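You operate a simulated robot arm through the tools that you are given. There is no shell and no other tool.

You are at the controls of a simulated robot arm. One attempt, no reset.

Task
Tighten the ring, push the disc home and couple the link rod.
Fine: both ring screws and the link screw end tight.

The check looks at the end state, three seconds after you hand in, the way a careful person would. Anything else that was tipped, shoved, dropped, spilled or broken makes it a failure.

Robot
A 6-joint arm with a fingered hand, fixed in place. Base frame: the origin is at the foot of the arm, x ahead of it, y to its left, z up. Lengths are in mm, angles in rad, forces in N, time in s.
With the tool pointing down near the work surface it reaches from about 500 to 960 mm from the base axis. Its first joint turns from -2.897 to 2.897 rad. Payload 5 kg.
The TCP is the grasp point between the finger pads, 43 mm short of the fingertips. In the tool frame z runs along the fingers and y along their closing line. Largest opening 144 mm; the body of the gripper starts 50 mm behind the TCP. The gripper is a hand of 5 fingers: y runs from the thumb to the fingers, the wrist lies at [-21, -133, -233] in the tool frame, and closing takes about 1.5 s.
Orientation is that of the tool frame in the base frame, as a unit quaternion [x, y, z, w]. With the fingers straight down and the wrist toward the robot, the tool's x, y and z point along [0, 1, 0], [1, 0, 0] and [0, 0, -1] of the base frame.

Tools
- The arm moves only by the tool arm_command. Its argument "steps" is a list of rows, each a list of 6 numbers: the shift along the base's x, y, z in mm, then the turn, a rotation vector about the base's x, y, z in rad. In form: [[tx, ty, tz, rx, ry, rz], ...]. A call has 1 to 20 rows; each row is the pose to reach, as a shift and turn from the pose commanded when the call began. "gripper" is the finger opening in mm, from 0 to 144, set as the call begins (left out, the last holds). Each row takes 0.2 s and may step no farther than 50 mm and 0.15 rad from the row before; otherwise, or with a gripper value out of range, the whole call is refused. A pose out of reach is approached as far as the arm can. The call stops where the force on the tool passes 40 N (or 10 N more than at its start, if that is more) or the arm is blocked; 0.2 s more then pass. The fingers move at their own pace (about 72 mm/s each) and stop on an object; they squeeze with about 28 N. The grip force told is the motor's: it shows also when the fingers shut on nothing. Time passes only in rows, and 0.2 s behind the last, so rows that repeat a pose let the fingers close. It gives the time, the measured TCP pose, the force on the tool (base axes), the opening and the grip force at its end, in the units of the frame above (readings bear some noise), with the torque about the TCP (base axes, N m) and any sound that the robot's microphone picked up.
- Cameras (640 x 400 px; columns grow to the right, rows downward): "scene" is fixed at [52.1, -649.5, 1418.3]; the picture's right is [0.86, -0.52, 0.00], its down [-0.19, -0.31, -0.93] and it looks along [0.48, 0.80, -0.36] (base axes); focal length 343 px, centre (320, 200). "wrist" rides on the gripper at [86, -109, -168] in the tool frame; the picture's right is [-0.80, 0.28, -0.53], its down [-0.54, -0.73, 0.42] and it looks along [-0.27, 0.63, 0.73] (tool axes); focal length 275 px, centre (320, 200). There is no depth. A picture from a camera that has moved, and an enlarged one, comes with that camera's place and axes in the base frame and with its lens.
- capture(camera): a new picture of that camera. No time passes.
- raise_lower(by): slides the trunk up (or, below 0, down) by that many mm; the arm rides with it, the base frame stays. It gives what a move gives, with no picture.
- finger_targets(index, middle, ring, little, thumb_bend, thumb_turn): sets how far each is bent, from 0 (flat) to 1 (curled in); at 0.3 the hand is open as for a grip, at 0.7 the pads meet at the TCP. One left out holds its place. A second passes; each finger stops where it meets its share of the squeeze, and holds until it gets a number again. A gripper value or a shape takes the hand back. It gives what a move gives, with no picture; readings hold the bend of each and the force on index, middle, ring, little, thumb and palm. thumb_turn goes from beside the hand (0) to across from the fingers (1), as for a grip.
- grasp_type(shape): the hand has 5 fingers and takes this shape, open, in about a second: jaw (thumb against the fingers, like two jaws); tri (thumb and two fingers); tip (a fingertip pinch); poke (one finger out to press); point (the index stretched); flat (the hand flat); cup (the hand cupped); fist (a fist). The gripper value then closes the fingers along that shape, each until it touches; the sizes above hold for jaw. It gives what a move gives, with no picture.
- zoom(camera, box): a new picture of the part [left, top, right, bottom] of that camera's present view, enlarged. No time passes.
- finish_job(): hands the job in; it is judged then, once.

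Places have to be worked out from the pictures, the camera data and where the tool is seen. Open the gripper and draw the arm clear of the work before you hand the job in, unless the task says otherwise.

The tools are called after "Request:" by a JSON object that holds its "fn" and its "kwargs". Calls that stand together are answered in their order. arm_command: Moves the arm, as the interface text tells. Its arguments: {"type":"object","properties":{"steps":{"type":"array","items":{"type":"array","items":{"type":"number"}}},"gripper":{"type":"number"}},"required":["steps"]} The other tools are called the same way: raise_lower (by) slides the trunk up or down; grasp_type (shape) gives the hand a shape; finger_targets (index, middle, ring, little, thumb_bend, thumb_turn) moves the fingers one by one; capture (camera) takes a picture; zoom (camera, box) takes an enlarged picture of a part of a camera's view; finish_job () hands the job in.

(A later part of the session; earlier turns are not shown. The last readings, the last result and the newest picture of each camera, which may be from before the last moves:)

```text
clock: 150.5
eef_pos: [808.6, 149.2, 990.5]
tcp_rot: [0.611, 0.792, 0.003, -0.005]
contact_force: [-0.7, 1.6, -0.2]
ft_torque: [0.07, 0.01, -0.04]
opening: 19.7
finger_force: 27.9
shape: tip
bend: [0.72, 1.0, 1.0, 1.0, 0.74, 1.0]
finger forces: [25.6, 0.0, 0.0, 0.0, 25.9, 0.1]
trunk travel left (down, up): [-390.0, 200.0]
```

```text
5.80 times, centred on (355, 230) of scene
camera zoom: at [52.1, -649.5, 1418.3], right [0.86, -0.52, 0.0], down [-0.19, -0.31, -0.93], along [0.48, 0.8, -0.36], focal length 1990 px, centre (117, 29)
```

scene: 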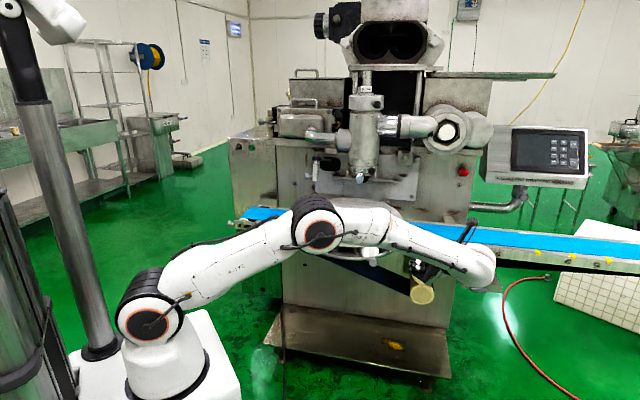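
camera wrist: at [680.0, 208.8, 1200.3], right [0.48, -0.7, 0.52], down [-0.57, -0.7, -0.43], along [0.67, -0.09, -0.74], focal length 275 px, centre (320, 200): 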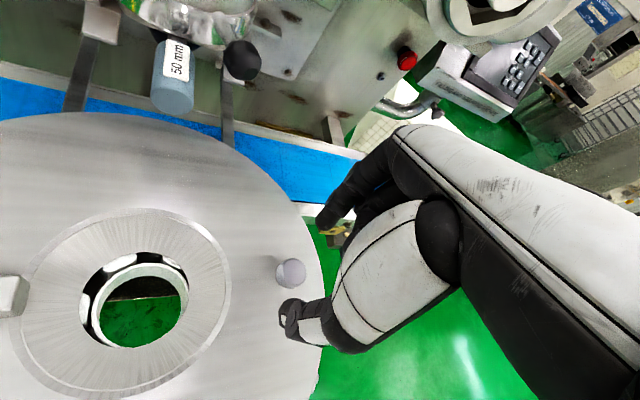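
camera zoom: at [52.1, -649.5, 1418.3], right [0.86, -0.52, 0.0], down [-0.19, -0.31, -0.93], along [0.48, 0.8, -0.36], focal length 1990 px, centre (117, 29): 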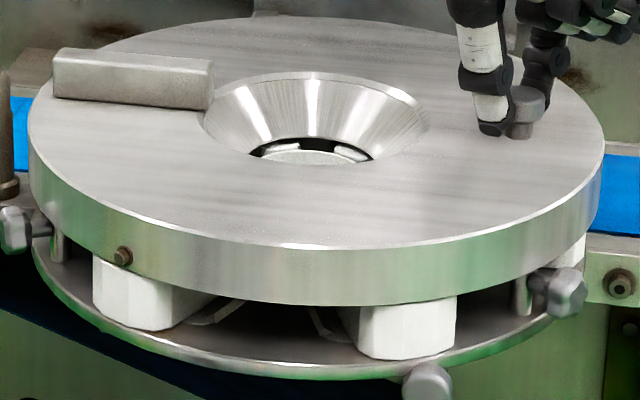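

The ring now moves freely and is nearly home — about 1.7 mm too far right. I'll nudge it back by (−1.4, +0.9), then release and compare.

Request:
{"fn": "arm_command", "kwargs": {"steps": [[-0.7, 0.5, 0, 0, 0, 0], [-1.5, 1.0, 0, 0, 0, 0], [-1.5, 1.0, 0, 0, 0, 0]]}}

Request:
{"fn": "arm_command", "kwargs": {"steps": [[0, 0, 0, 0, 0, 0], [0, 0, 0, 0, 0, 0], [0, 0, 0, 0, 0, 0], [0, 0, 30, 0, 0, 0], [0, 0, 75, 0, 0, 0]], "gripper": 70}}

Request:
{"fn": "zoom", "kwargs": {"camera": "scene", "box": [300, 195, 410, 264]}}

Request:
{"fn": "zoom", "kwargs": {"camera": "scene", "box": [296, 226, 316, 242]}}

Request:
{"fn": "zoom", "kwargs": {"camera": "scene", "box": [384, 235, 408, 255]}}

```text
clock: 151.3
eef_pos: [805.2, 148.1, 990.2]
tcp_rot: [0.611, 0.792, 0.003, -0.005]
contact_force: [0.8, -0.6, -0.4]
ft_torque: [-0.01, -0.1, -0.05]
opening: 19.9
finger_force: 27.8
shape: tip
bend: [0.72, 1.0, 1.0, 1.0, 0.74, 1.0]
finger forces: [25.8, 0.1, 0.0, 0.0, 25.5, 0.1]
trunk travel left (down, up): [-390.0, 200.0]
```

```text
clock: 152.5
eef_pos: [804.5, 149.2, 1066.3]
tcp_rot: [0.611, 0.791, 0.003, -0.005]
contact_force: [0.4, 0.5, 0.0]
ft_torque: [0.03, 0.0, -0.03]
opening: 69.8
finger_force: 0.1
shape: tip
bend: [0.73, 0.98, 0.99, 0.99, 0.71, 1.0]
finger forces: [0.0, 0.0, 0.1, 0.0, 0.1, 0.1]
trunk travel left (down, up): [-390.0, 200.0]
```

```text
5.80 times, centred on (355, 230) of scene
camera zoom: at [52.1, -649.5, 1418.3], right [0.86, -0.52, 0.0], down [-0.19, -0.31, -0.93], along [0.48, 0.8, -0.36], focal length 1990 px, centre (117, 29)
```

zoom: 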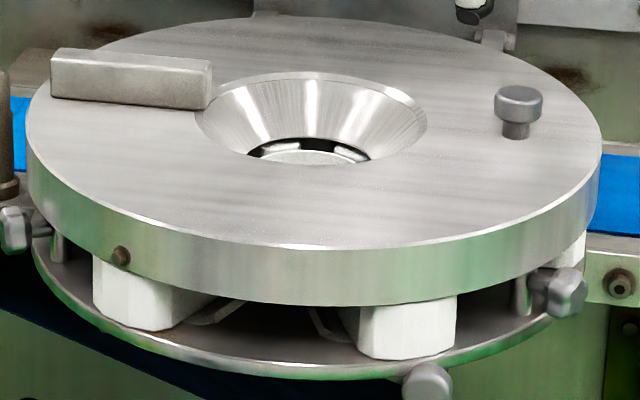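

```text
16.00 times, centred on (306, 234) of scene
camera zoom: at [52.1, -649.5, 1418.3], right [0.86, -0.52, 0.0], down [-0.19, -0.31, -0.93], along [0.48, 0.8, -0.36], focal length 5492 px, centre (544, -344)
```

zoom: 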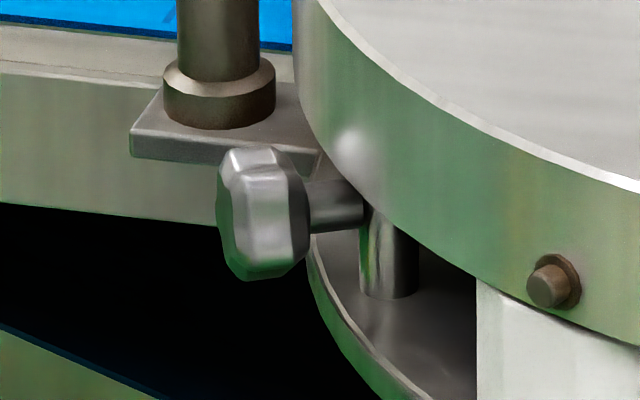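

```text
16.00 times, centred on (396, 245) of scene
camera zoom: at [52.1, -649.5, 1418.3], right [0.86, -0.52, 0.0], down [-0.19, -0.31, -0.93], along [0.48, 0.8, -0.36], focal length 5492 px, centre (-896, -520)
```

zoom: 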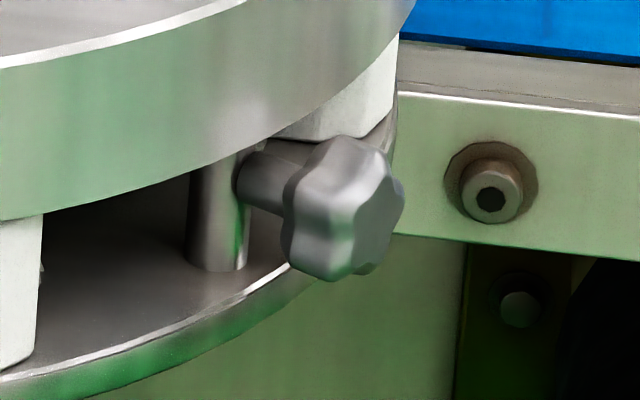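

The ring is back within about a millimetre of its original place. Now I'll return to the right screw to tighten it again.

Request:
{"fn": "arm_command", "kwargs": {"steps": [[-2, -10, 40, 0, 0, 0], [-6, -50, 55, 0, 0, 0], [-14, -97, 55, 0.1382, 0.036, 0], [-18, -114, 50, 0.2764, 0.072, 0], [-22, -128, 43, 0.4146, 0.108, 0], [-26, -142, 36, 0.5528, 0.144, 0], [-30, -156, 29, 0.691, 0.18, 0], [-34, -168, 22, 0.8292, 0.216, 0], [-38, -180, 15, 0.9674, 0.252, 0], [-41, -192, 8, 1.1056, 0.288, 0], [-44, -204, 1, 1.2438, 0.324, 0], [-47, -216, -6, 1.382, 0.36, 0], [-50, -226, -13, 1.5202, 0.396, 0], [-41, -215, -53, 1.5202, 0.396, 0], [-33, -202, -95, 1.5202, 0.396, 0], [-25, -190, -135, 1.5202, 0.396, 0], [-19, -181, -172, 1.5202, 0.396, 0], [-24, -162, -172, 1.5202, 0.396, 0], [-28.5, -145, -172, 1.5202, 0.396, 0], [-32.5, -133, -172, 1.5202, 0.396, 0]]}}

Request:
{"fn": "arm_command", "kwargs": {"steps": [[0, 0, 0, 0.0324, -0.1208, 0], [0, 0, 0, 0.0648, -0.2416, 0], [0, 0, 0, 0.0972, -0.3624, 0], [0, 0, 0, 0.1296, -0.4832, 0], [0, 0, 0, 0.162, -0.604, 0], [0, 0, 0, 0.194, -0.7245, 0]]}}

Request:
{"fn": "zoom", "kwargs": {"camera": "wrist", "box": [220, 190, 360, 340]}}

```text
clock: 156.7
eef_pos: [772.9, 17.8, 892.0]
tcp_rot: [-0.43, -0.556, -0.435, 0.562]
contact_force: [0.3, 0.8, 0.1]
ft_torque: [-0.01, 0.0, 0.0]
opening: 69.8
finger_force: 0.0
shape: tip
bend: [0.73, 0.98, 0.99, 0.99, 0.71, 1.0]
finger forces: [0.0, 0.0, 0.0, 0.0, 0.1, 0.0]
trunk travel left (down, up): [-390.0, 200.0]
```

```text
clock: 158.1
eef_pos: [773.3, 16.2, 894.1]
tcp_rot: [0.191, 0.676, 0.61, -0.367]
contact_force: [0.0, -0.3, 0.4]
ft_torque: [-0.06, -0.02, -0.02]
opening: 69.6
finger_force: 0.0
shape: tip
bend: [0.73, 0.98, 0.99, 0.99, 0.71, 1.0]
finger forces: [0.0, 0.0, 0.0, 0.0, 0.0, 0.0]
trunk travel left (down, up): [-390.0, 200.0]
```

```text
2.67 times, centred on (290, 265) of wrist
camera zoom: at [684.2, -181.2, 879.7], right [0.86, -0.31, -0.39], down [-0.27, 0.38, -0.89], along [0.43, 0.87, 0.24], focal length 734 px, centre (400, 27)
```

zoom: 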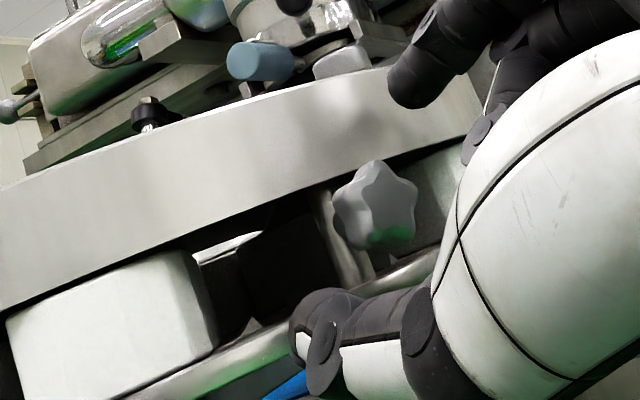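

Using both earlier views together, the knob's true axis is about 6 mm lower than the hand's axis. I'll lower by 6 mm, close on it, and then roll clockwise 1.5 rad.

Request:
{"fn": "arm_command", "kwargs": {"steps": [[0.6, 0.2, -3, 0, 0, 0], [1.2, 0.3, -6, 0, 0, 0]]}}

Request:
{"fn": "arm_command", "kwargs": {"steps": [[0, 0, 0, 0, 0, 0], [0, 0, 0, 0, 0, 0], [0, 0, 0, 0, 0, 0], [0, 0, 0, 0, 0, 0], [0, 0, 0, 0, 0, 0], [0, 0, 0, 0, 0, 0]], "gripper": 0}}

Request:
{"fn": "arm_command", "kwargs": {"steps": [[0, 0, 0, -0.0324, 0.1208, 0], [0, 0, 0, -0.0648, 0.2416, 0], [0, 0, 0, -0.0972, 0.3624, 0], [0, 0, 0, -0.1296, 0.4832, 0], [0, 0, 0, -0.162, 0.604, 0], [0, 0, 0, -0.194, 0.7245, 0], [0, 0, 0, -0.2264, 0.8453, 0], [0, 0, 0, -0.2588, 0.9661, 0], [0, 0, 0, -0.2912, 1.0869, 0], [0, 0, 0, -0.3236, 1.2077, 0], [0, 0, 0, -0.356, 1.3285, 0], [0, 0, 0, -0.388, 1.449, 0]]}}

Request:
{"fn": "zoom", "kwargs": {"camera": "wrist", "box": [220, 190, 360, 340]}}

```text
clock: 158.7
eef_pos: [774.5, 17.8, 886.8]
tcp_rot: [0.192, 0.676, 0.609, -0.368]
contact_force: [0.8, 0.0, -0.1]
ft_torque: [0.0, 0.02, -0.01]
opening: 69.5
finger_force: 0.1
shape: tip
bend: [0.73, 0.98, 0.99, 0.99, 0.71, 1.0]
finger forces: [0.0, 0.1, 0.1, 0.0, 0.0, 0.0]
trunk travel left (down, up): [-390.0, 200.0]
```

```text
clock: 160.1
eef_pos: [774.5, 16.4, 887.1]
tcp_rot: [0.192, 0.676, 0.609, -0.368]
contact_force: [0.6, 1.4, -0.4]
ft_torque: [0.06, 0.03, -0.06]
opening: 22.0
finger_force: 28.7
shape: tip
bend: [0.72, 1.0, 1.0, 1.0, 0.74, 1.0]
finger forces: [24.7, 0.1, 0.0, 0.0, 24.4, 0.1]
trunk travel left (down, up): [-390.0, 200.0]
```

```text
clock: 162.7
eef_pos: [774.7, 17.3, 888.5]
tcp_rot: [-0.607, -0.36, -0.2, 0.68]
contact_force: [-2.2, 2.5, 5.6]
ft_torque: [0.19, 0.03, 0.1]
opening: 21.5
finger_force: 27.7
shape: tip
bend: [0.72, 1.0, 1.0, 1.0, 0.74, 1.0]
finger forces: [24.4, 0.0, 0.1, 0.1, 29.3, 0.0]
trunk travel left (down, up): [-390.0, 200.0]
```

```text
2.67 times, centred on (290, 265) of wrist
camera zoom: at [795.7, -150.7, 1024.3], right [-0.19, -0.6, -0.78], down [-0.98, 0.19, 0.1], along [0.09, 0.78, -0.62], focal length 734 px, centre (400, 27)
```

zoom: 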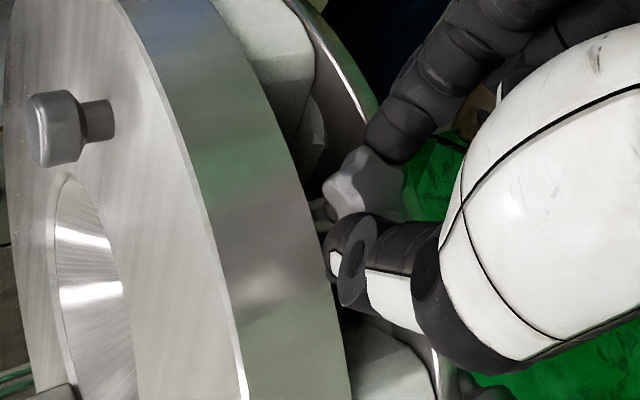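

Now the screw turned 1.5 rad with almost no side load. I'll release, roll back, and regrip for the next stroke.

Request:
{"fn": "arm_command", "kwargs": {"steps": [[0, 0, 0, 0, 0, 0], [0, 0, 0, 0, 0, 0], [0, 0, 0, 0, 0, 0], [0, 0, 0, 0.0324, -0.1208, 0], [0, 0, 0, 0.0648, -0.2416, 0], [0, 0, 0, 0.0972, -0.3624, 0], [0, 0, 0, 0.1296, -0.4832, 0], [0, 0, 0, 0.162, -0.604, 0], [0, 0, 0, 0.194, -0.7245, 0], [0, 0, 0, 0.2264, -0.8453, 0], [0, 0, 0, 0.2588, -0.9661, 0], [0, 0, 0, 0.2912, -1.0869, 0], [0, 0, 0, 0.3236, -1.2077, 0], [0, 0, 0, 0.356, -1.3285, 0], [0, 0, 0, 0.388, -1.449, 0]], "gripper": 70}}

Request:
{"fn": "arm_command", "kwargs": {"steps": [[0, 0, 0, 0, 0, 0], [0, 0, 0, 0, 0, 0], [0, 0, 0, 0, 0, 0], [0, 0, 0, 0, 0, 0], [0, 0, 0, 0, 0, 0], [0, 0, 0, 0, 0, 0]], "gripper": 0}}

Request:
{"fn": "arm_command", "kwargs": {"steps": [[0, 0, 0, -0.0324, 0.1208, 0], [0, 0, 0, -0.0648, 0.2416, 0], [0, 0, 0, -0.0972, 0.3624, 0], [0, 0, 0, -0.1296, 0.4832, 0], [0, 0, 0, -0.162, 0.604, 0], [0, 0, 0, -0.194, 0.7245, 0]]}}

```text
clock: 165.9
eef_pos: [773.8, 16.4, 888.4]
tcp_rot: [0.191, 0.676, 0.609, -0.367]
contact_force: [0.2, -0.4, 1.1]
ft_torque: [-0.03, 0.0, -0.02]
opening: 69.6
finger_force: 0.0
shape: tip
bend: [0.73, 0.98, 0.99, 0.99, 0.71, 1.0]
finger forces: [0.0, 0.0, 0.1, 0.0, 0.1, 0.1]
trunk travel left (down, up): [-390.0, 200.0]
```

```text
clock: 167.3
eef_pos: [773.5, 17.5, 887.8]
tcp_rot: [0.191, 0.676, 0.609, -0.367]
contact_force: [-1.2, 2.5, 1.3]
ft_torque: [0.02, 0.01, 0.0]
opening: 22.9
finger_force: 28.0
shape: tip
bend: [0.72, 1.0, 1.0, 1.0, 0.74, 1.0]
finger forces: [25.1, 0.0, 0.1, 0.0, 24.0, 0.1]
trunk travel left (down, up): [-390.0, 200.0]
```

```text
clock: 168.7
eef_pos: [775.1, 17.7, 888.5]
tcp_rot: [-0.43, -0.556, -0.435, 0.562]
contact_force: [-0.8, 5.1, 8.3]
ft_torque: [0.23, 0.06, 0.03]
opening: 22.6
finger_force: 28.3
shape: tip
bend: [0.72, 1.0, 1.0, 1.0, 0.74, 1.0]
finger forces: [23.8, 0.0, 0.1, 0.0, 25.7, 0.0]
trunk travel left (down, up): [-390.0, 200.0]
```

Still turning easily. I'll continue the roll another 0.75 rad.

Request:
{"fn": "arm_command", "kwargs": {"steps": [[0, 0, 0, -0.0324, 0.1208, 0], [0, 0, 0, -0.0648, 0.2416, 0], [0, 0, 0, -0.0972, 0.3624, 0], [0, 0, 0, -0.1296, 0.4832, 0], [0, 0, 0, -0.162, 0.604, 0], [0, 0, 0, -0.194, 0.7245, 0]]}}

Request:
{"fn": "zoom", "kwargs": {"camera": "wrist", "box": [220, 190, 360, 340]}}

```text
clock: 170.1
eef_pos: [775.9, 17.3, 890.4]
tcp_rot: [-0.606, -0.359, -0.202, 0.681]
contact_force: [14.6, 9.6, 19.8]
ft_torque: [0.8, -0.27, -0.58]
opening: 21.3
finger_force: 28.1
shape: tip
bend: [0.72, 1.0, 1.0, 1.0, 0.73, 1.0]
finger forces: [38.8, 0.0, 0.0, 0.0, 29.7, 0.0]
trunk travel left (down, up): [-390.0, 200.0]
```

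```text
2.67 times, centred on (290, 265) of wrist
camera zoom: at [796.9, -150.1, 1025.8], right [-0.19, -0.59, -0.78], down [-0.98, 0.19, 0.1], along [0.09, 0.78, -0.62], focal length 734 px, centre (400, 27)
```

zoom: 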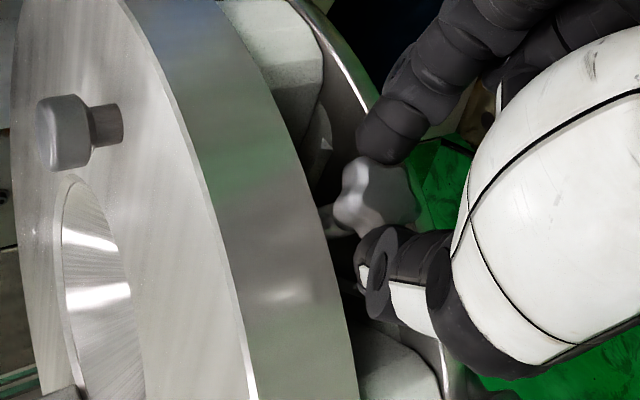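

The torque has risen to about 0.47 N m: the right screw is tight again. I'll release, retreat along the axis and rise, then check the ring's position.

Request:
{"fn": "arm_command", "kwargs": {"steps": [[0, 0, 0, 0, 0, 0], [0, 0, 0, 0, 0, 0], [0, 0, 0, 0, 0, 0], [5.5, -20, 0, 0, 0, 0], [11, -41, 0, 0.0324, -0.1208, 0], [16.5, -62, 0, 0.0648, -0.2416, 0], [20, -75, 10, 0.0972, -0.3624, 0], [20, -80, 30, 0.1296, -0.4832, 0], [15, -85, 65, 0.162, -0.604, 0], [0, -88, 105, 0.194, -0.7245, 0], [-15, -91, 140, 0.194, -0.7245, 0], [-20, -93, 165, 0.194, -0.7245, 0]], "gripper": 70}}

Request:
{"fn": "arm_command", "kwargs": {"steps": [[-5, 0, 10, -0.1382, -0.036, 0], [-10, 0, 20, -0.2764, -0.072, 0], [-15, 0, 30, -0.4146, -0.108, 0], [-20, 0, 40, -0.5528, -0.144, 0], [-25, 0, 50, -0.691, -0.18, 0], [-30, 5, 60, -0.8292, -0.216, 0], [-35, 10, 70, -0.9674, -0.252, 0], [-40, 15, 75, -1.1056, -0.288, 0], [-45, 20, 75, -1.2438, -0.324, 0], [-50, 25, 75, -1.382, -0.36, 0], [-55, 30, 75, -1.5202, -0.396, 0]]}}

Request:
{"fn": "zoom", "kwargs": {"camera": "scene", "box": [300, 195, 410, 264]}}

Request:
{"fn": "zoom", "kwargs": {"camera": "scene", "box": [384, 235, 408, 255]}}

Request:
{"fn": "zoom", "kwargs": {"camera": "scene", "box": [296, 226, 316, 242]}}

```text
clock: 172.7
eef_pos: [753.9, -76.3, 1053.0]
tcp_rot: [-0.429, -0.557, -0.435, 0.563]
contact_force: [-0.6, 0.1, 0.5]
ft_torque: [0.02, -0.01, 0.01]
opening: 69.5
finger_force: 0.1
shape: tip
bend: [0.73, 0.98, 0.99, 0.99, 0.71, 1.0]
finger forces: [0.0, 0.0, 0.0, 0.0, 0.0, 0.0]
trunk travel left (down, up): [-390.0, 200.0]
```

```text
clock: 175.1
eef_pos: [701.1, -45.3, 1128.0]
tcp_rot: [0.611, 0.792, 0.003, -0.003]
contact_force: [-0.5, 0.4, 1.1]
ft_torque: [0.02, 0.01, 0.01]
opening: 69.7
finger_force: 0.1
shape: tip
bend: [0.73, 0.98, 0.99, 0.99, 0.71, 1.0]
finger forces: [0.0, 0.0, 0.0, 0.1, 0.0, 0.0]
trunk travel left (down, up): [-390.0, 200.0]
```

```text
5.80 times, centred on (355, 230) of scene
camera zoom: at [52.1, -649.5, 1418.3], right [0.86, -0.52, 0.0], down [-0.19, -0.31, -0.93], along [0.48, 0.8, -0.36], focal length 1990 px, centre (117, 29)
```

zoom: 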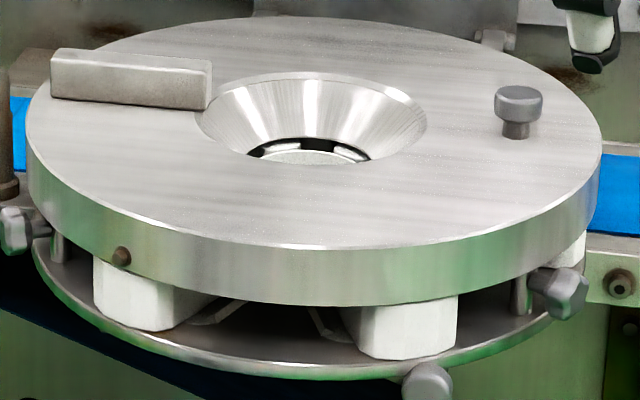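

```text
16.00 times, centred on (396, 245) of scene
camera zoom: at [52.1, -649.5, 1418.3], right [0.86, -0.52, 0.0], down [-0.19, -0.31, -0.93], along [0.48, 0.8, -0.36], focal length 5492 px, centre (-896, -520)
```

zoom: 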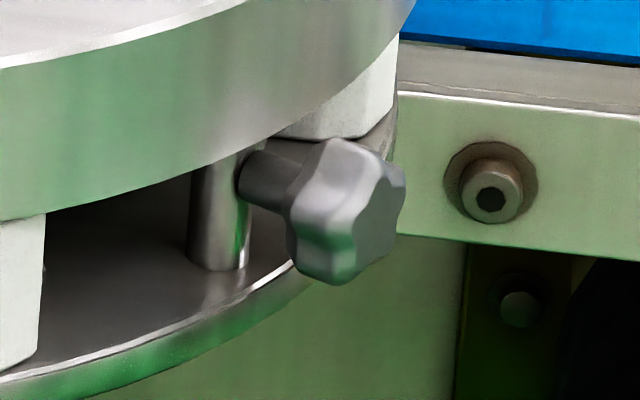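

```text
16.00 times, centred on (306, 234) of scene
camera zoom: at [52.1, -649.5, 1418.3], right [0.86, -0.52, 0.0], down [-0.19, -0.31, -0.93], along [0.48, 0.8, -0.36], focal length 5492 px, centre (544, -344)
```

zoom: 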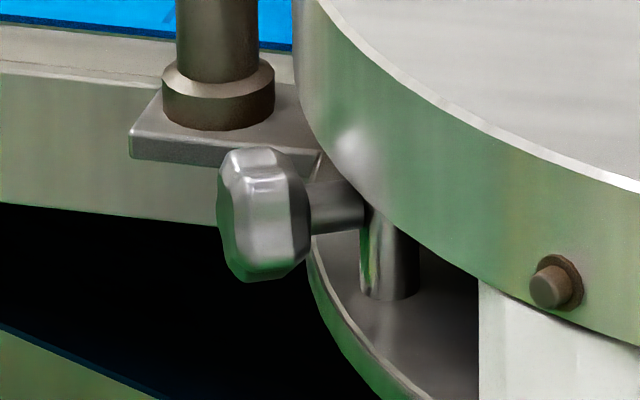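

The ring is centred and the right screw is tight. Now for the left screw: I'll carry the hand, pointing down and high, around to the left-front while turning it to face that screw.

Request:
{"fn": "arm_command", "kwargs": {"steps": [[-15, 22, 0, 0, 0, -0.139], [-31, 44, 0, 0, 0, -0.278], [-46, 67, 0, 0, 0, -0.417], [-62, 89, 0, 0, 0, -0.556], [-77, 112, 0, 0, 0, -0.695], [-92, 134, 0, 0, 0, -0.834], [-108, 156, 0, 0, 0, -0.973], [-123, 179, 0, 0, 0, -1.112], [-139, 201, 0, 0, 0, -1.251], [-154, 223, 0, 0, 0, -1.39], [-169, 246, 0, 0, 0, -1.529], [-185, 268, 0, 0, 0, -1.668], [-200, 290, 0, 0, 0, -1.807], [-216, 313, 0, 0, 0, -1.946], [-231, 335, 0, 0, 0, -2.089]]}}

Request:
{"fn": "capture", "kwargs": {"camera": "scene"}}

Request:
{"fn": "capture", "kwargs": {"camera": "wrist"}}

```text
clock: 178.3
eef_pos: [462.1, 266.8, 1088.3]
tcp_rot: [0.992, -0.129, 0.01, -0.004]
contact_force: [-1.0, -0.8, 0.6]
ft_torque: [0.05, -0.02, -0.01]
opening: 69.4
finger_force: 0.0
shape: tip
bend: [0.73, 0.98, 0.99, 0.99, 0.71, 1.0]
finger forces: [0.1, 0.1, 0.0, 0.0, 0.1, 0.0]
out of reach, approached as far as the arm can: row 14, 15
trunk travel left (down, up): [-390.0, 200.0]
```

```text
taken
```

scene: 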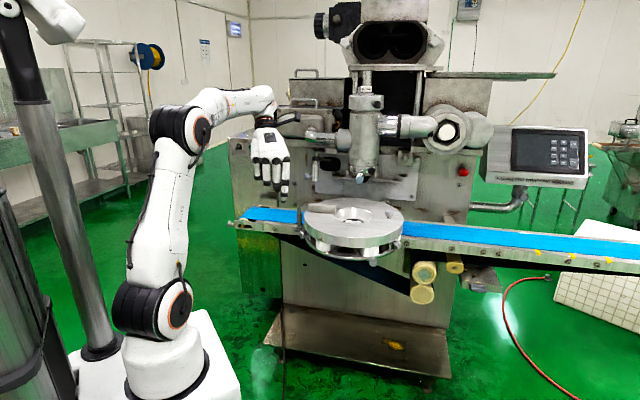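

```text
taken
camera wrist: at [568.8, 349.0, 1257.6], right [-0.85, -0.07, 0.52], down [-0.33, 0.84, -0.43], along [-0.4, -0.53, -0.74], focal length 275 px, centre (320, 200)
```

wrist: 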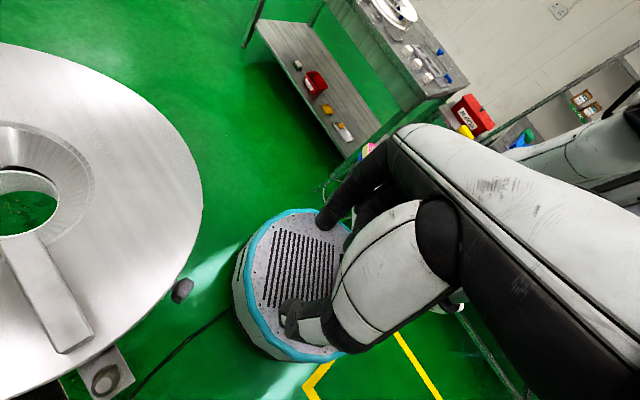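

The yaw is right though the spot was at the arm's limit. I'll now swing the fingers up to horizontal, pointing at the left screw, while descending onto its axis about 300 mm from the disc centre.

Request:
{"fn": "arm_command", "kwargs": {"steps": [[-3, 4, -10, -0.037, -0.138, 0], [-6, 8, -20, -0.074, -0.276, 0], [-10, 12, -30, -0.111, -0.414, 0], [-14, 16, -45, -0.148, -0.552, 0], [-18, 20, -60, -0.185, -0.69, 0], [-22, 24, -80, -0.222, -0.828, 0], [-26, 28, -100, -0.259, -0.966, 0], [-29, 32, -120, -0.296, -1.104, 0], [-32, 36, -140, -0.333, -1.242, 0], [-35, 40, -165, -0.37, -1.38, 0], [-35, 40, -190, -0.407, -1.517, 0]]}}

Request:
{"fn": "capture", "kwargs": {"camera": "scene"}}

Request:
{"fn": "capture", "kwargs": {"camera": "wrist"}}

```text
clock: 180.7
eef_pos: [424.8, 366.6, 935.7]
tcp_rot: [0.695, -0.092, 0.705, 0.106]
contact_force: [0.9, -0.5, 1.1]
ft_torque: [-0.02, 0.07, 0.0]
opening: 69.9
finger_force: 0.0
shape: tip
bend: [0.73, 0.98, 0.99, 0.99, 0.71, 1.0]
finger forces: [0.1, 0.0, 0.0, 0.1, 0.0, 0.0]
out of reach, approached as far as the arm can: row 9, 10, 11
trunk travel left (down, up): [-390.0, 200.0]
```

```text
taken
```

scene: 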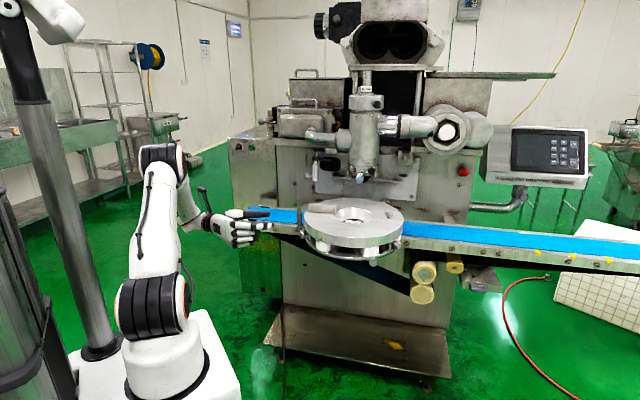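

```text
taken
camera wrist: at [292.4, 517.8, 1018.1], right [-0.58, -0.14, -0.8], down [0.61, 0.57, -0.55], along [0.53, -0.81, -0.24], focal length 275 px, centre (320, 200)
```

wrist: 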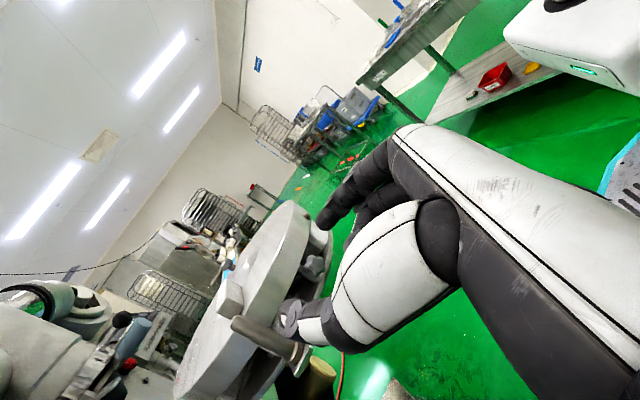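

This spot was out of reach because the wrist is too close to the shoulder. Raising the trunk by 200 mm should help, so I'll do that.

Request:
{"fn": "raise_lower", "kwargs": {"by": 200}}

```text
clock: 182.9
eef_pos: [425.3, 365.3, 1135.6]
tcp_rot: [0.696, -0.092, 0.704, 0.106]
contact_force: [0.5, 0.3, 0.8]
ft_torque: [-0.01, 0.05, -0.01]
opening: 69.7
finger_force: 0.1
shape: tip
bend: [0.73, 0.98, 0.99, 0.99, 0.71, 1.0]
finger forces: [0.0, 0.1, 0.1, 0.0, 0.0, 0.0]
trunk travel left (down, up): [-590.0, 0.0]
```

Now I'll come down onto the left screw's axis, about 290 mm from the disc centre.

Request:
{"fn": "arm_command", "kwargs": {"steps": [[2, -10, -42, 0, 0, 0.01], [4, -20, -84, 0, 0, 0.019], [6, -30, -126, 0, 0, 0.019], [8, -42, -168, 0, 0, 0.019], [10, -52, -210, 0, 0, 0.019], [12, -61, -248, 0, 0, 0.019]]}}

Request:
{"fn": "capture", "kwargs": {"camera": "scene"}}

Request:
{"fn": "capture", "kwargs": {"camera": "wrist"}}

Request:
{"fn": "zoom", "kwargs": {"camera": "wrist", "box": [220, 190, 360, 340]}}

```text
clock: 184.3
eef_pos: [452.0, 417.0, 879.9]
tcp_rot: [0.691, -0.088, 0.708, 0.118]
contact_force: [0.0, 0.2, 1.7]
ft_torque: [0.09, 0.09, -0.02]
opening: 70.1
finger_force: 0.1
shape: tip
bend: [0.73, 0.98, 0.99, 0.99, 0.71, 1.0]
finger forces: [0.0, 0.0, 0.0, 0.0, 0.1, 0.1]
out of reach, approached as far as the arm can: row 1, 2, 3, 4, 5, 6
trunk travel left (down, up): [-590.0, 0.0]
```

```text
taken
```

scene: 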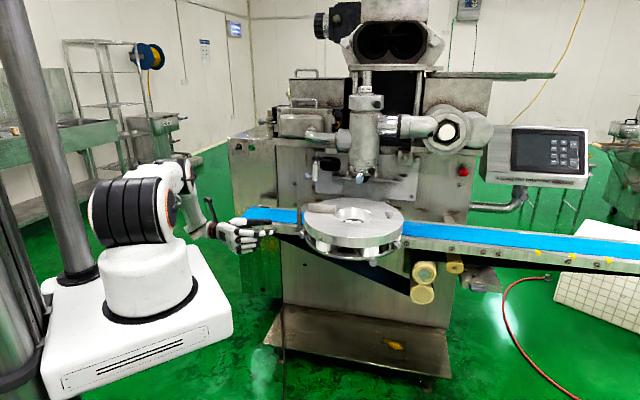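

```text
taken
camera wrist: at [320.5, 573.5, 957.5], right [-0.58, -0.15, -0.8], down [0.62, 0.55, -0.56], along [0.52, -0.82, -0.22], focal length 275 px, centre (320, 200)
```

wrist: 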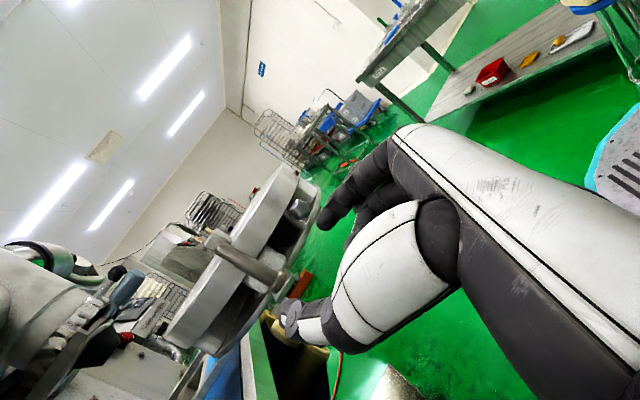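

```text
2.67 times, centred on (290, 265) of wrist
camera zoom: at [320.5, 573.5, 957.5], right [-0.58, -0.15, -0.8], down [0.62, 0.55, -0.56], along [0.52, -0.82, -0.22], focal length 734 px, centre (400, 27)
```

zoom: 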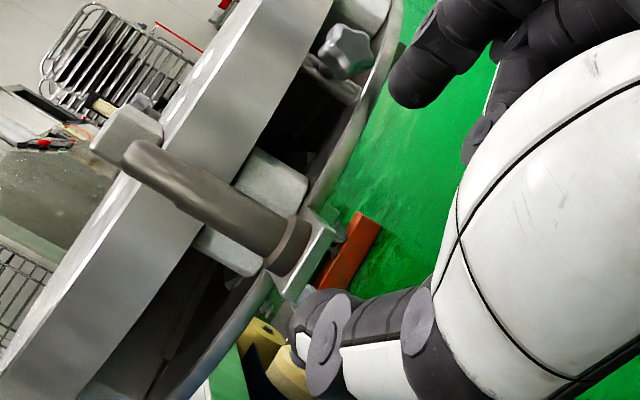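

The arm cannot hold this roll angle there, but rolling the hand clockwise should make the wrist more comfortable. I'll roll +0.9 rad about the fingers' axis while drifting toward the screw axis, and see whether it is reachable.

Request:
{"fn": "arm_command", "kwargs": {"steps": [[-2, -10, 4, 0.1256, -0.0337, 0], [-4, -25, 8, 0.2512, -0.0674, 0], [-6, -40, 10, 0.3768, -0.1011, 0], [-8, -55, 10, 0.5024, -0.1348, 0], [-10, -70, 10, 0.628, -0.1685, 0], [-12, -90, 10, 0.7536, -0.2022, 0], [-15, -113, 10, 0.8792, -0.2359, 0]]}}

Request:
{"fn": "capture", "kwargs": {"camera": "scene"}}

Request:
{"fn": "capture", "kwargs": {"camera": "wrist"}}

```text
clock: 185.6
eef_pos: [371.9, 450.4, 783.0]
tcp_rot: [0.641, -0.255, 0.724, -0.025]
contact_force: [1.6, 0.0, 1.6]
ft_torque: [0.12, 0.15, -0.11]
opening: 69.7
finger_force: 0.0
shape: tip
bend: [0.73, 0.98, 0.99, 0.99, 0.71, 1.0]
finger forces: [0.1, 0.0, 0.1, 0.0, 0.0, 0.1]
out of reach, approached as far as the arm can: row 1, 2, 3, 4, 5, 6
trunk travel left (down, up): [-590.0, 0.0]
stopped in row 6: the force on the tool passed its limit at 60 N (the readings are from after the stop); the commanded pose is now the measured one
```

```text
taken
```

scene: 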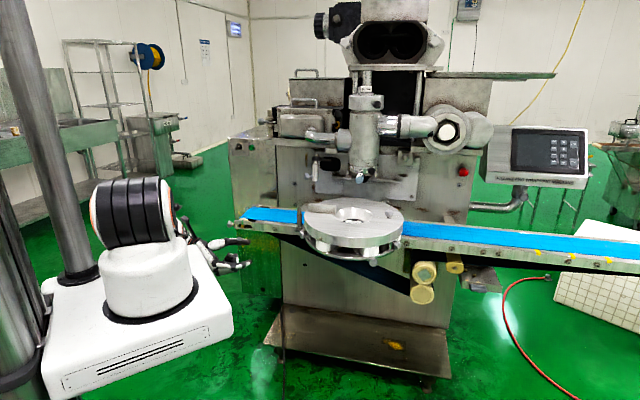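

```text
taken
camera wrist: at [229.9, 570.5, 897.2], right [-0.44, 0.22, -0.87], down [0.71, 0.68, -0.18], along [0.55, -0.69, -0.46], focal length 275 px, centre (320, 200)
```

wrist: 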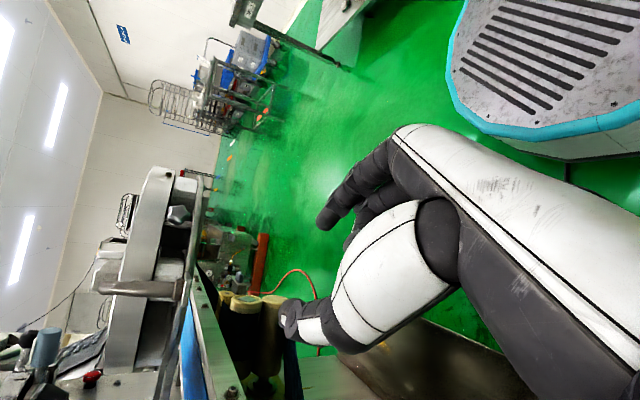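

Something was touched at up to 60 N as the arm strained in this awkward posture, so I'll stop this approach. I'll lift the hand straight up and back to recover a normal arm posture, and then inspect for any disturbance.

Request:
{"fn": "arm_command", "kwargs": {"steps": [[0, 0, 30, 0, 0, 0], [0, 0, 65, 0, 0, 0], [0, 0, 105, 0, 0, 0], [0, -5, 150, 0, 0, 0], [0, -10, 195, 0, 0, 0], [0, -15, 240, 0, 0, 0]]}}

Request:
{"fn": "capture", "kwargs": {"camera": "scene"}}

Request:
{"fn": "zoom", "kwargs": {"camera": "scene", "box": [100, 150, 420, 330]}}

```text
clock: 187.0
eef_pos: [382.3, 498.9, 1040.0]
tcp_rot: [0.639, -0.253, 0.726, -0.015]
contact_force: [-0.8, -1.0, -0.5]
ft_torque: [-0.1, -0.1, 0.13]
opening: 70.0
finger_force: 0.0
shape: tip
bend: [0.73, 0.98, 0.99, 0.99, 0.71, 1.0]
finger forces: [0.0, 0.0, 0.1, 0.0, 0.0, 0.0]
out of reach, approached as far as the arm can: row 1, 2, 3, 4, 5, 6
trunk travel left (down, up): [-590.0, 0.0]
```

```text
taken
```

scene: 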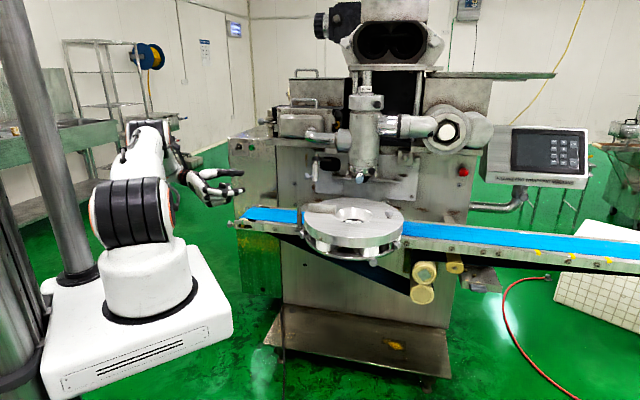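

```text
2.00 times, centred on (260, 240) of scene
camera zoom: at [52.1, -649.5, 1418.3], right [0.86, -0.52, 0.0], down [-0.19, -0.31, -0.93], along [0.48, 0.8, -0.36], focal length 686 px, centre (440, 120)
```

zoom: 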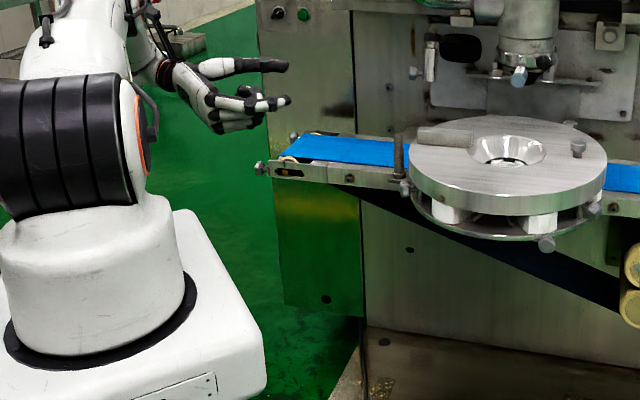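

No visible change on the machine or belt. I'll unwind: first roll the hand back level while raising it, then swing the fingers down to recover the normal posture.

Request:
{"fn": "arm_command", "kwargs": {"steps": [[5, -10, 10, -0.13, 0.04, 0], [10, -20, 20, -0.26, 0.08, 0], [15, -30, 30, -0.39, 0.12, 0], [20, -40, 40, -0.39, 0.12, 0]]}}

```text
clock: 188.0
eef_pos: [416.4, 433.7, 1072.3]
tcp_rot: [0.68, -0.105, 0.717, 0.106]
contact_force: [0.3, -0.1, -0.9]
ft_torque: [-0.01, -0.04, 0.0]
opening: 70.4
finger_force: 0.1
shape: tip
bend: [0.73, 0.98, 0.99, 0.99, 0.71, 1.0]
finger forces: [0.0, 0.0, 0.0, 0.1, 0.1, 0.0]
out of reach, approached as far as the arm can: row 1, 2, 3, 4
trunk travel left (down, up): [-590.0, 0.0]
```

Now I'll swing the fingers back down to vertical, moving a little toward the disc side and up.

Request:
{"fn": "arm_command", "kwargs": {"steps": [[4, -12, 6, 0.0413, 0.1334, 0], [8, -24, 12, 0.0826, 0.2668, 0], [12, -36, 18, 0.1239, 0.4002, 0], [16, -48, 24, 0.1652, 0.5336, 0], [20, -60, 30, 0.2065, 0.667, 0], [24, -75, 36, 0.2478, 0.8004, 0], [28, -90, 42, 0.2891, 0.9338, 0], [32, -105, 48, 0.3304, 1.0672, 0], [36, -120, 54, 0.3717, 1.2006, 0], [40, -135, 58, 0.413, 1.334, 0], [44, -150, 58, 0.4543, 1.4674, 0]]}}

Request:
{"fn": "capture", "kwargs": {"camera": "scene"}}

```text
clock: 190.4
eef_pos: [460.6, 287.3, 1129.8]
tcp_rot: [0.988, -0.147, 0.046, 0.016]
contact_force: [-0.1, -0.1, -0.2]
ft_torque: [0.0, 0.02, 0.02]
opening: 69.9
finger_force: 0.1
shape: tip
bend: [0.73, 0.98, 0.99, 0.99, 0.71, 1.0]
finger forces: [0.0, 0.0, 0.1, 0.0, 0.0, 0.0]
trunk travel left (down, up): [-590.0, 0.0]
```

```text
taken
```

scene: 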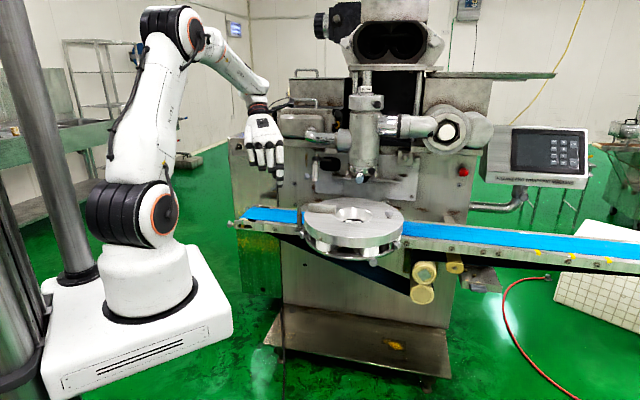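

The posture is normal again with the hand pointing down beside the left screw, and it is comfortably reachable from here. I'll use the vertical pinch with hand tilts for this screw; first level the hand and hover over the knob to check alignment.

Request:
{"fn": "arm_command", "kwargs": {"steps": [[18, -2, -30, 0.015, 0.029, 0.01], [36, -4, -60, 0.03, 0.058, 0.02], [54, -7, -95, 0.045, 0.086, 0.033], [70, -9, -130, 0.045, 0.086, 0.033]]}}

Request:
{"fn": "capture", "kwargs": {"camera": "wrist"}}

Request:
{"fn": "zoom", "kwargs": {"camera": "wrist", "box": [180, 180, 360, 360]}}

Request:
{"fn": "zoom", "kwargs": {"camera": "scene", "box": [270, 180, 350, 250]}}

```text
clock: 191.4
eef_pos: [529.3, 274.3, 998.7]
tcp_rot: [0.991, -0.132, 0.001, 0.0]
contact_force: [0.6, -0.8, 0.0]
ft_torque: [0.01, 0.06, 0.0]
opening: 70.0
finger_force: 0.1
shape: tip
bend: [0.73, 0.98, 0.99, 0.99, 0.71, 1.0]
finger forces: [0.1, 0.1, 0.0, 0.0, 0.0, 0.0]
trunk travel left (down, up): [-590.0, 0.0]
```

```text
taken
camera wrist: at [640.2, 357.5, 1166.7], right [-0.84, -0.07, 0.53], down [-0.33, 0.84, -0.42], along [-0.42, -0.53, -0.73], focal length 275 px, centre (320, 200)
```

wrist: 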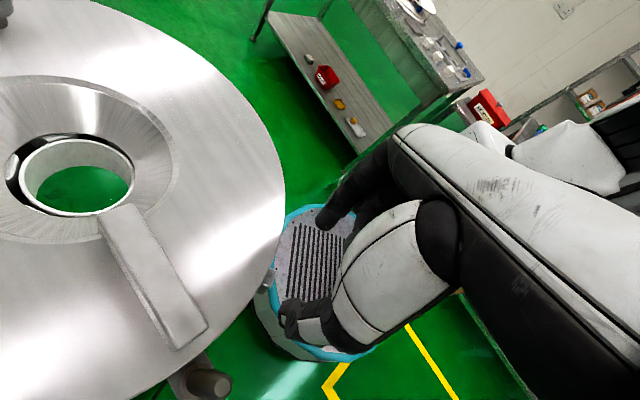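

```text
2.22 times, centred on (270, 270) of wrist
camera zoom: at [640.2, 357.5, 1166.7], right [-0.84, -0.07, 0.53], down [-0.33, 0.84, -0.42], along [-0.42, -0.53, -0.73], focal length 612 px, centre (431, 44)
```

zoom: 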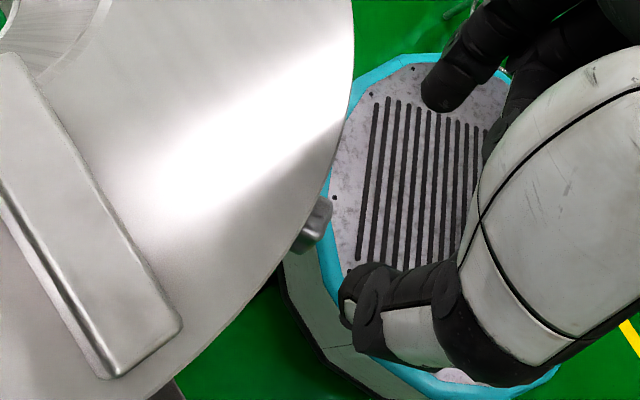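

```text
5.71 times, centred on (310, 215) of scene
camera zoom: at [52.1, -649.5, 1418.3], right [0.86, -0.52, 0.0], down [-0.19, -0.31, -0.93], along [0.48, 0.8, -0.36], focal length 1961 px, centre (377, 114)
```

zoom: 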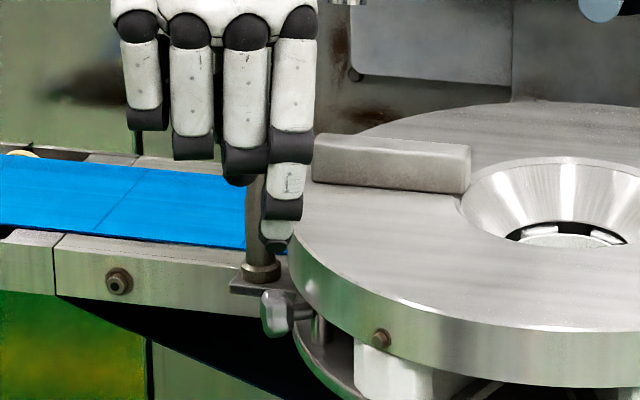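

The knob is well placed below the pinch, about 3 mm toward the thumb side. I'll recentre and descend to its level, keeping just outside the rim.

Request:
{"fn": "arm_command", "kwargs": {"steps": [[1.5, 1, -15, 0, 0, 0], [3, 2, -30, 0, 0, 0], [3.7, 2.3, -45, 0, 0, 0], [3.7, 2.3, -58, 0, 0, 0], [3.7, 2.3, -70, 0, 0, 0], [3.7, 2.3, -84, 0, 0, 0]], "gripper": 60}}

Request:
{"fn": "zoom", "kwargs": {"camera": "wrist", "box": [180, 180, 360, 360]}}

Request:
{"fn": "zoom", "kwargs": {"camera": "scene", "box": [280, 205, 330, 250]}}

```text
clock: 192.8
eef_pos: [534.2, 280.5, 914.5]
tcp_rot: [0.991, -0.132, 0.002, 0.0]
contact_force: [-0.1, -0.6, -0.5]
ft_torque: [0.02, 0.0, -0.01]
opening: 60.5
finger_force: 0.0
shape: tip
bend: [0.73, 0.98, 0.99, 0.99, 0.72, 1.0]
finger forces: [0.1, 0.0, 0.0, 0.1, 0.0, 0.0]
trunk travel left (down, up): [-590.0, 0.0]
```

```text
2.22 times, centred on (270, 270) of wrist
camera zoom: at [646.1, 362.6, 1083.1], right [-0.84, -0.06, 0.53], down [-0.33, 0.84, -0.43], along [-0.42, -0.54, -0.73], focal length 612 px, centre (431, 44)
```

zoom: 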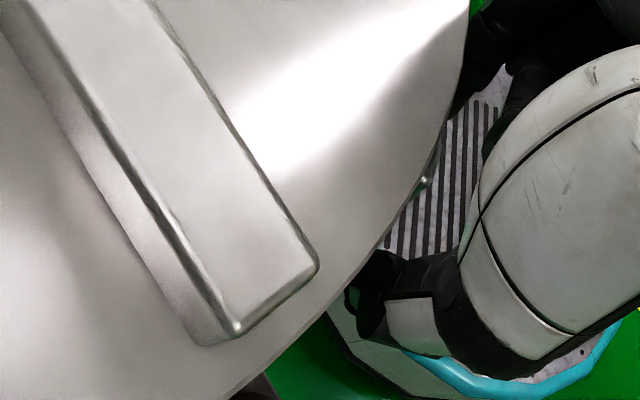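

```text
8.89 times, centred on (305, 228) of scene
camera zoom: at [52.1, -649.5, 1418.3], right [0.86, -0.52, 0.0], down [-0.19, -0.31, -0.93], along [0.48, 0.8, -0.36], focal length 3051 px, centre (453, -44)
```

zoom: 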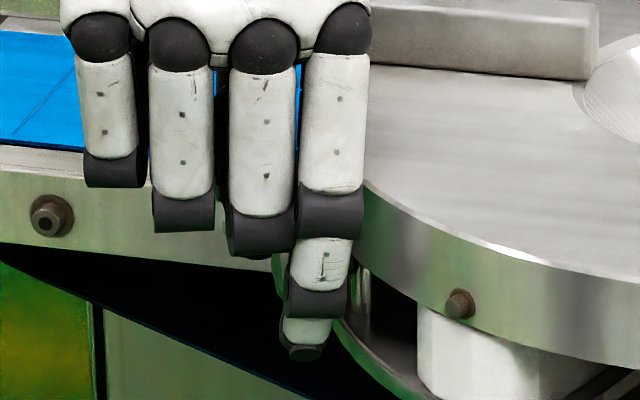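

No contact on the way down. I'll pre-tilt the hand −0.2 rad about the knob axis and then close on it.

Request:
{"fn": "arm_command", "kwargs": {"steps": [[0.7, 2.6, -0.1, -0.0966, 0.0259, 0], [1.4, 5.2, -0.5, -0.193, 0.052, 0]]}}

Request:
{"fn": "arm_command", "kwargs": {"steps": [[0, 0, 0, 0, 0, 0], [0, 0, 0, 0, 0, 0], [0, 0, 0, 0, 0, 0], [0, 0, 0, 0, 0, 0], [0, 0, 0, 0, 0, 0], [0, 0, 0, 0, 0, 0]], "gripper": 0}}

Request:
{"fn": "zoom", "kwargs": {"camera": "wrist", "box": [180, 180, 360, 360]}}

Request:
{"fn": "zoom", "kwargs": {"camera": "scene", "box": [280, 205, 330, 250]}}

```text
clock: 193.4
eef_pos: [536.8, 284.6, 915.3]
tcp_rot: [0.986, -0.131, -0.011, 0.1]
contact_force: [-0.7, -0.6, 0.0]
ft_torque: [0.01, 0.01, 0.02]
opening: 60.8
finger_force: 0.0
shape: tip
bend: [0.73, 0.98, 0.99, 0.99, 0.72, 1.0]
finger forces: [0.0, 0.0, 0.0, 0.0, 0.2, 0.0]
trunk travel left (down, up): [-590.0, 0.0]
```

```text
clock: 194.8
eef_pos: [535.8, 284.8, 914.6]
tcp_rot: [0.986, -0.131, -0.011, 0.099]
contact_force: [-1.1, 0.1, -9.3]
ft_torque: [0.14, 0.03, -0.07]
opening: 21.0
finger_force: 28.4
shape: tip
bend: [0.72, 1.0, 1.0, 1.0, 0.74, 1.0]
finger forces: [24.7, 0.0, 0.0, 0.0, 25.3, 0.1]
trunk travel left (down, up): [-590.0, 0.0]
```

```text
2.22 times, centred on (270, 270) of wrist
camera zoom: at [654.9, 397.6, 1057.5], right [-0.82, 0.04, 0.58], down [-0.36, 0.75, -0.56], along [-0.46, -0.66, -0.59], focal length 612 px, centre (431, 44)
```

zoom: 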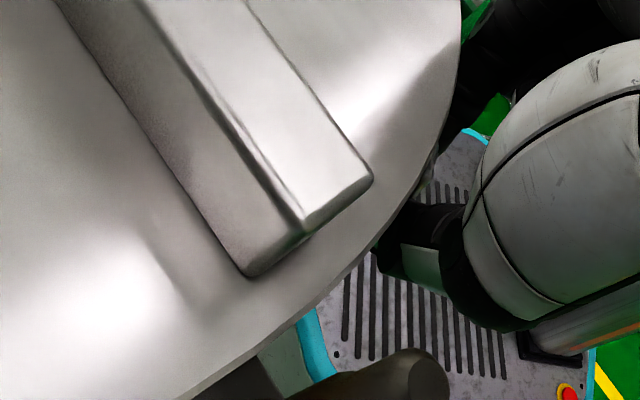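

```text
8.89 times, centred on (305, 228) of scene
camera zoom: at [52.1, -649.5, 1418.3], right [0.86, -0.52, 0.0], down [-0.19, -0.31, -0.93], along [0.48, 0.8, -0.36], focal length 3051 px, centre (453, -44)
```

zoom: 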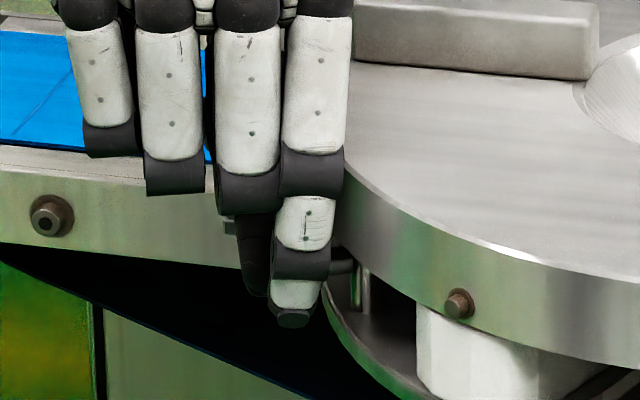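

The left knob is gripped evenly. I'll now tilt the hand clockwise about the knob axis in steps, first about half the stroke.

Request:
{"fn": "arm_command", "kwargs": {"steps": [[-0.8, -3.1, 0.4, 0.1159, -0.0311, 0], [-1.7, -6.2, 0.5, 0.2318, -0.0622, 0], [-2.5, -9.3, 0.2, 0.3478, -0.0932, 0], [-3.3, -12.4, -0.5, 0.4637, -0.1243, 0]]}}

Request:
{"fn": "zoom", "kwargs": {"camera": "scene", "box": [280, 205, 330, 250]}}

```text
clock: 195.8
eef_pos: [530.7, 273.0, 915.0]
tcp_rot: [0.981, -0.131, 0.021, -0.139]
contact_force: [-2.2, 0.0, -1.3]
ft_torque: [-0.05, 0.07, 0.02]
opening: 21.3
finger_force: 28.2
shape: tip
bend: [0.72, 1.0, 1.0, 1.0, 0.74, 1.0]
finger forces: [23.4, 0.1, 0.1, 0.0, 25.2, 0.1]
trunk travel left (down, up): [-590.0, 0.0]
```

```text
8.89 times, centred on (305, 228) of scene
camera zoom: at [52.1, -649.5, 1418.3], right [0.86, -0.52, 0.0], down [-0.19, -0.31, -0.93], along [0.48, 0.8, -0.36], focal length 3051 px, centre (453, -44)
```

zoom: 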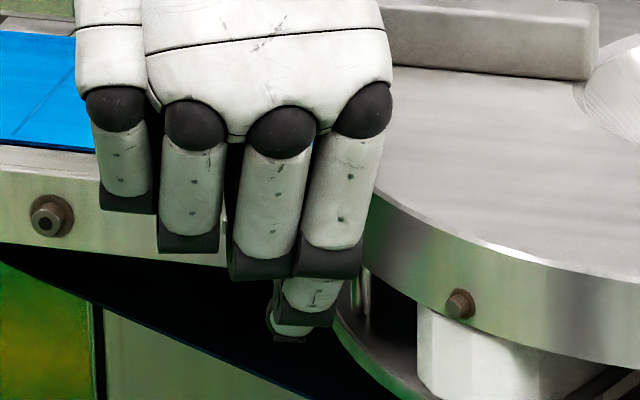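

Turning smoothly with very low force. I'll continue the stroke to about +0.85 rad.

Request:
{"fn": "arm_command", "kwargs": {"steps": [[-0.8, -2.9, -1.1, 0.1159, -0.0311, 0], [-1.6, -5.7, -2.5, 0.2318, -0.0622, 0], [-2.3, -8.4, -4.3, 0.3478, -0.0932, 0], [-2.9, -10.8, -6.4, 0.4637, -0.1243, 0], [-3.5, -12.9, -8.7, 0.5796, -0.1554, 0]]}}

Request:
{"fn": "zoom", "kwargs": {"camera": "scene", "box": [280, 205, 330, 250]}}

Request:
{"fn": "zoom", "kwargs": {"camera": "wrist", "box": [180, 180, 360, 360]}}

```text
clock: 197.0
eef_pos: [529.4, 260.9, 905.5]
tcp_rot: [0.897, -0.119, 0.056, -0.423]
contact_force: [2.5, -0.3, -0.1]
ft_torque: [-0.07, -0.01, -0.05]
opening: 20.9
finger_force: 28.4
shape: tip
bend: [0.72, 1.0, 1.0, 1.0, 0.74, 1.0]
finger forces: [23.9, 0.1, 0.1, 0.1, 26.4, 0.1]
trunk travel left (down, up): [-590.0, 0.0]
```

```text
8.89 times, centred on (305, 228) of scene
camera zoom: at [52.1, -649.5, 1418.3], right [0.86, -0.52, 0.0], down [-0.19, -0.31, -0.93], along [0.48, 0.8, -0.36], focal length 3051 px, centre (453, -44)
```

zoom: 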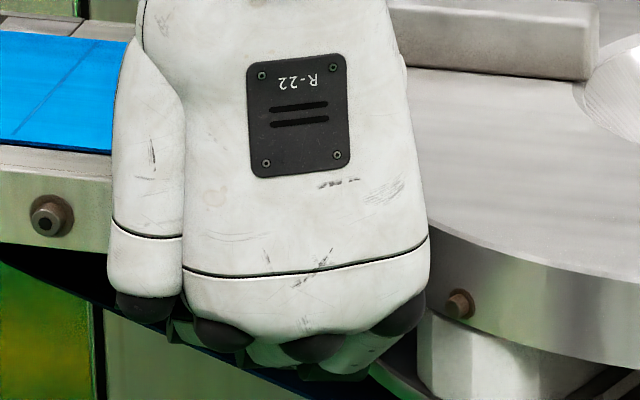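

```text
2.22 times, centred on (270, 270) of wrist
camera zoom: at [595.9, 179.4, 1096.0], right [-0.92, -0.36, 0.12], down [-0.32, 0.9, 0.29], along [-0.21, 0.23, -0.95], focal length 612 px, centre (431, 44)
```

zoom: 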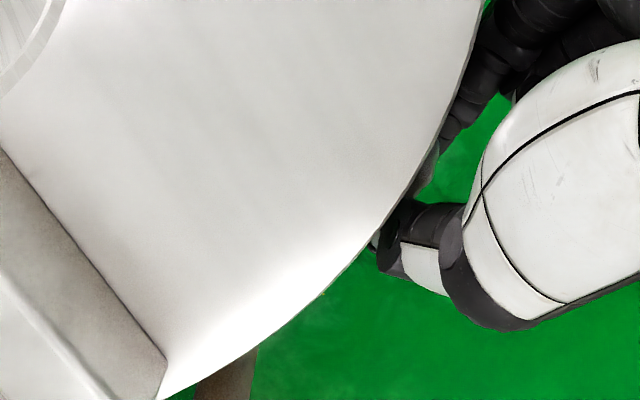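

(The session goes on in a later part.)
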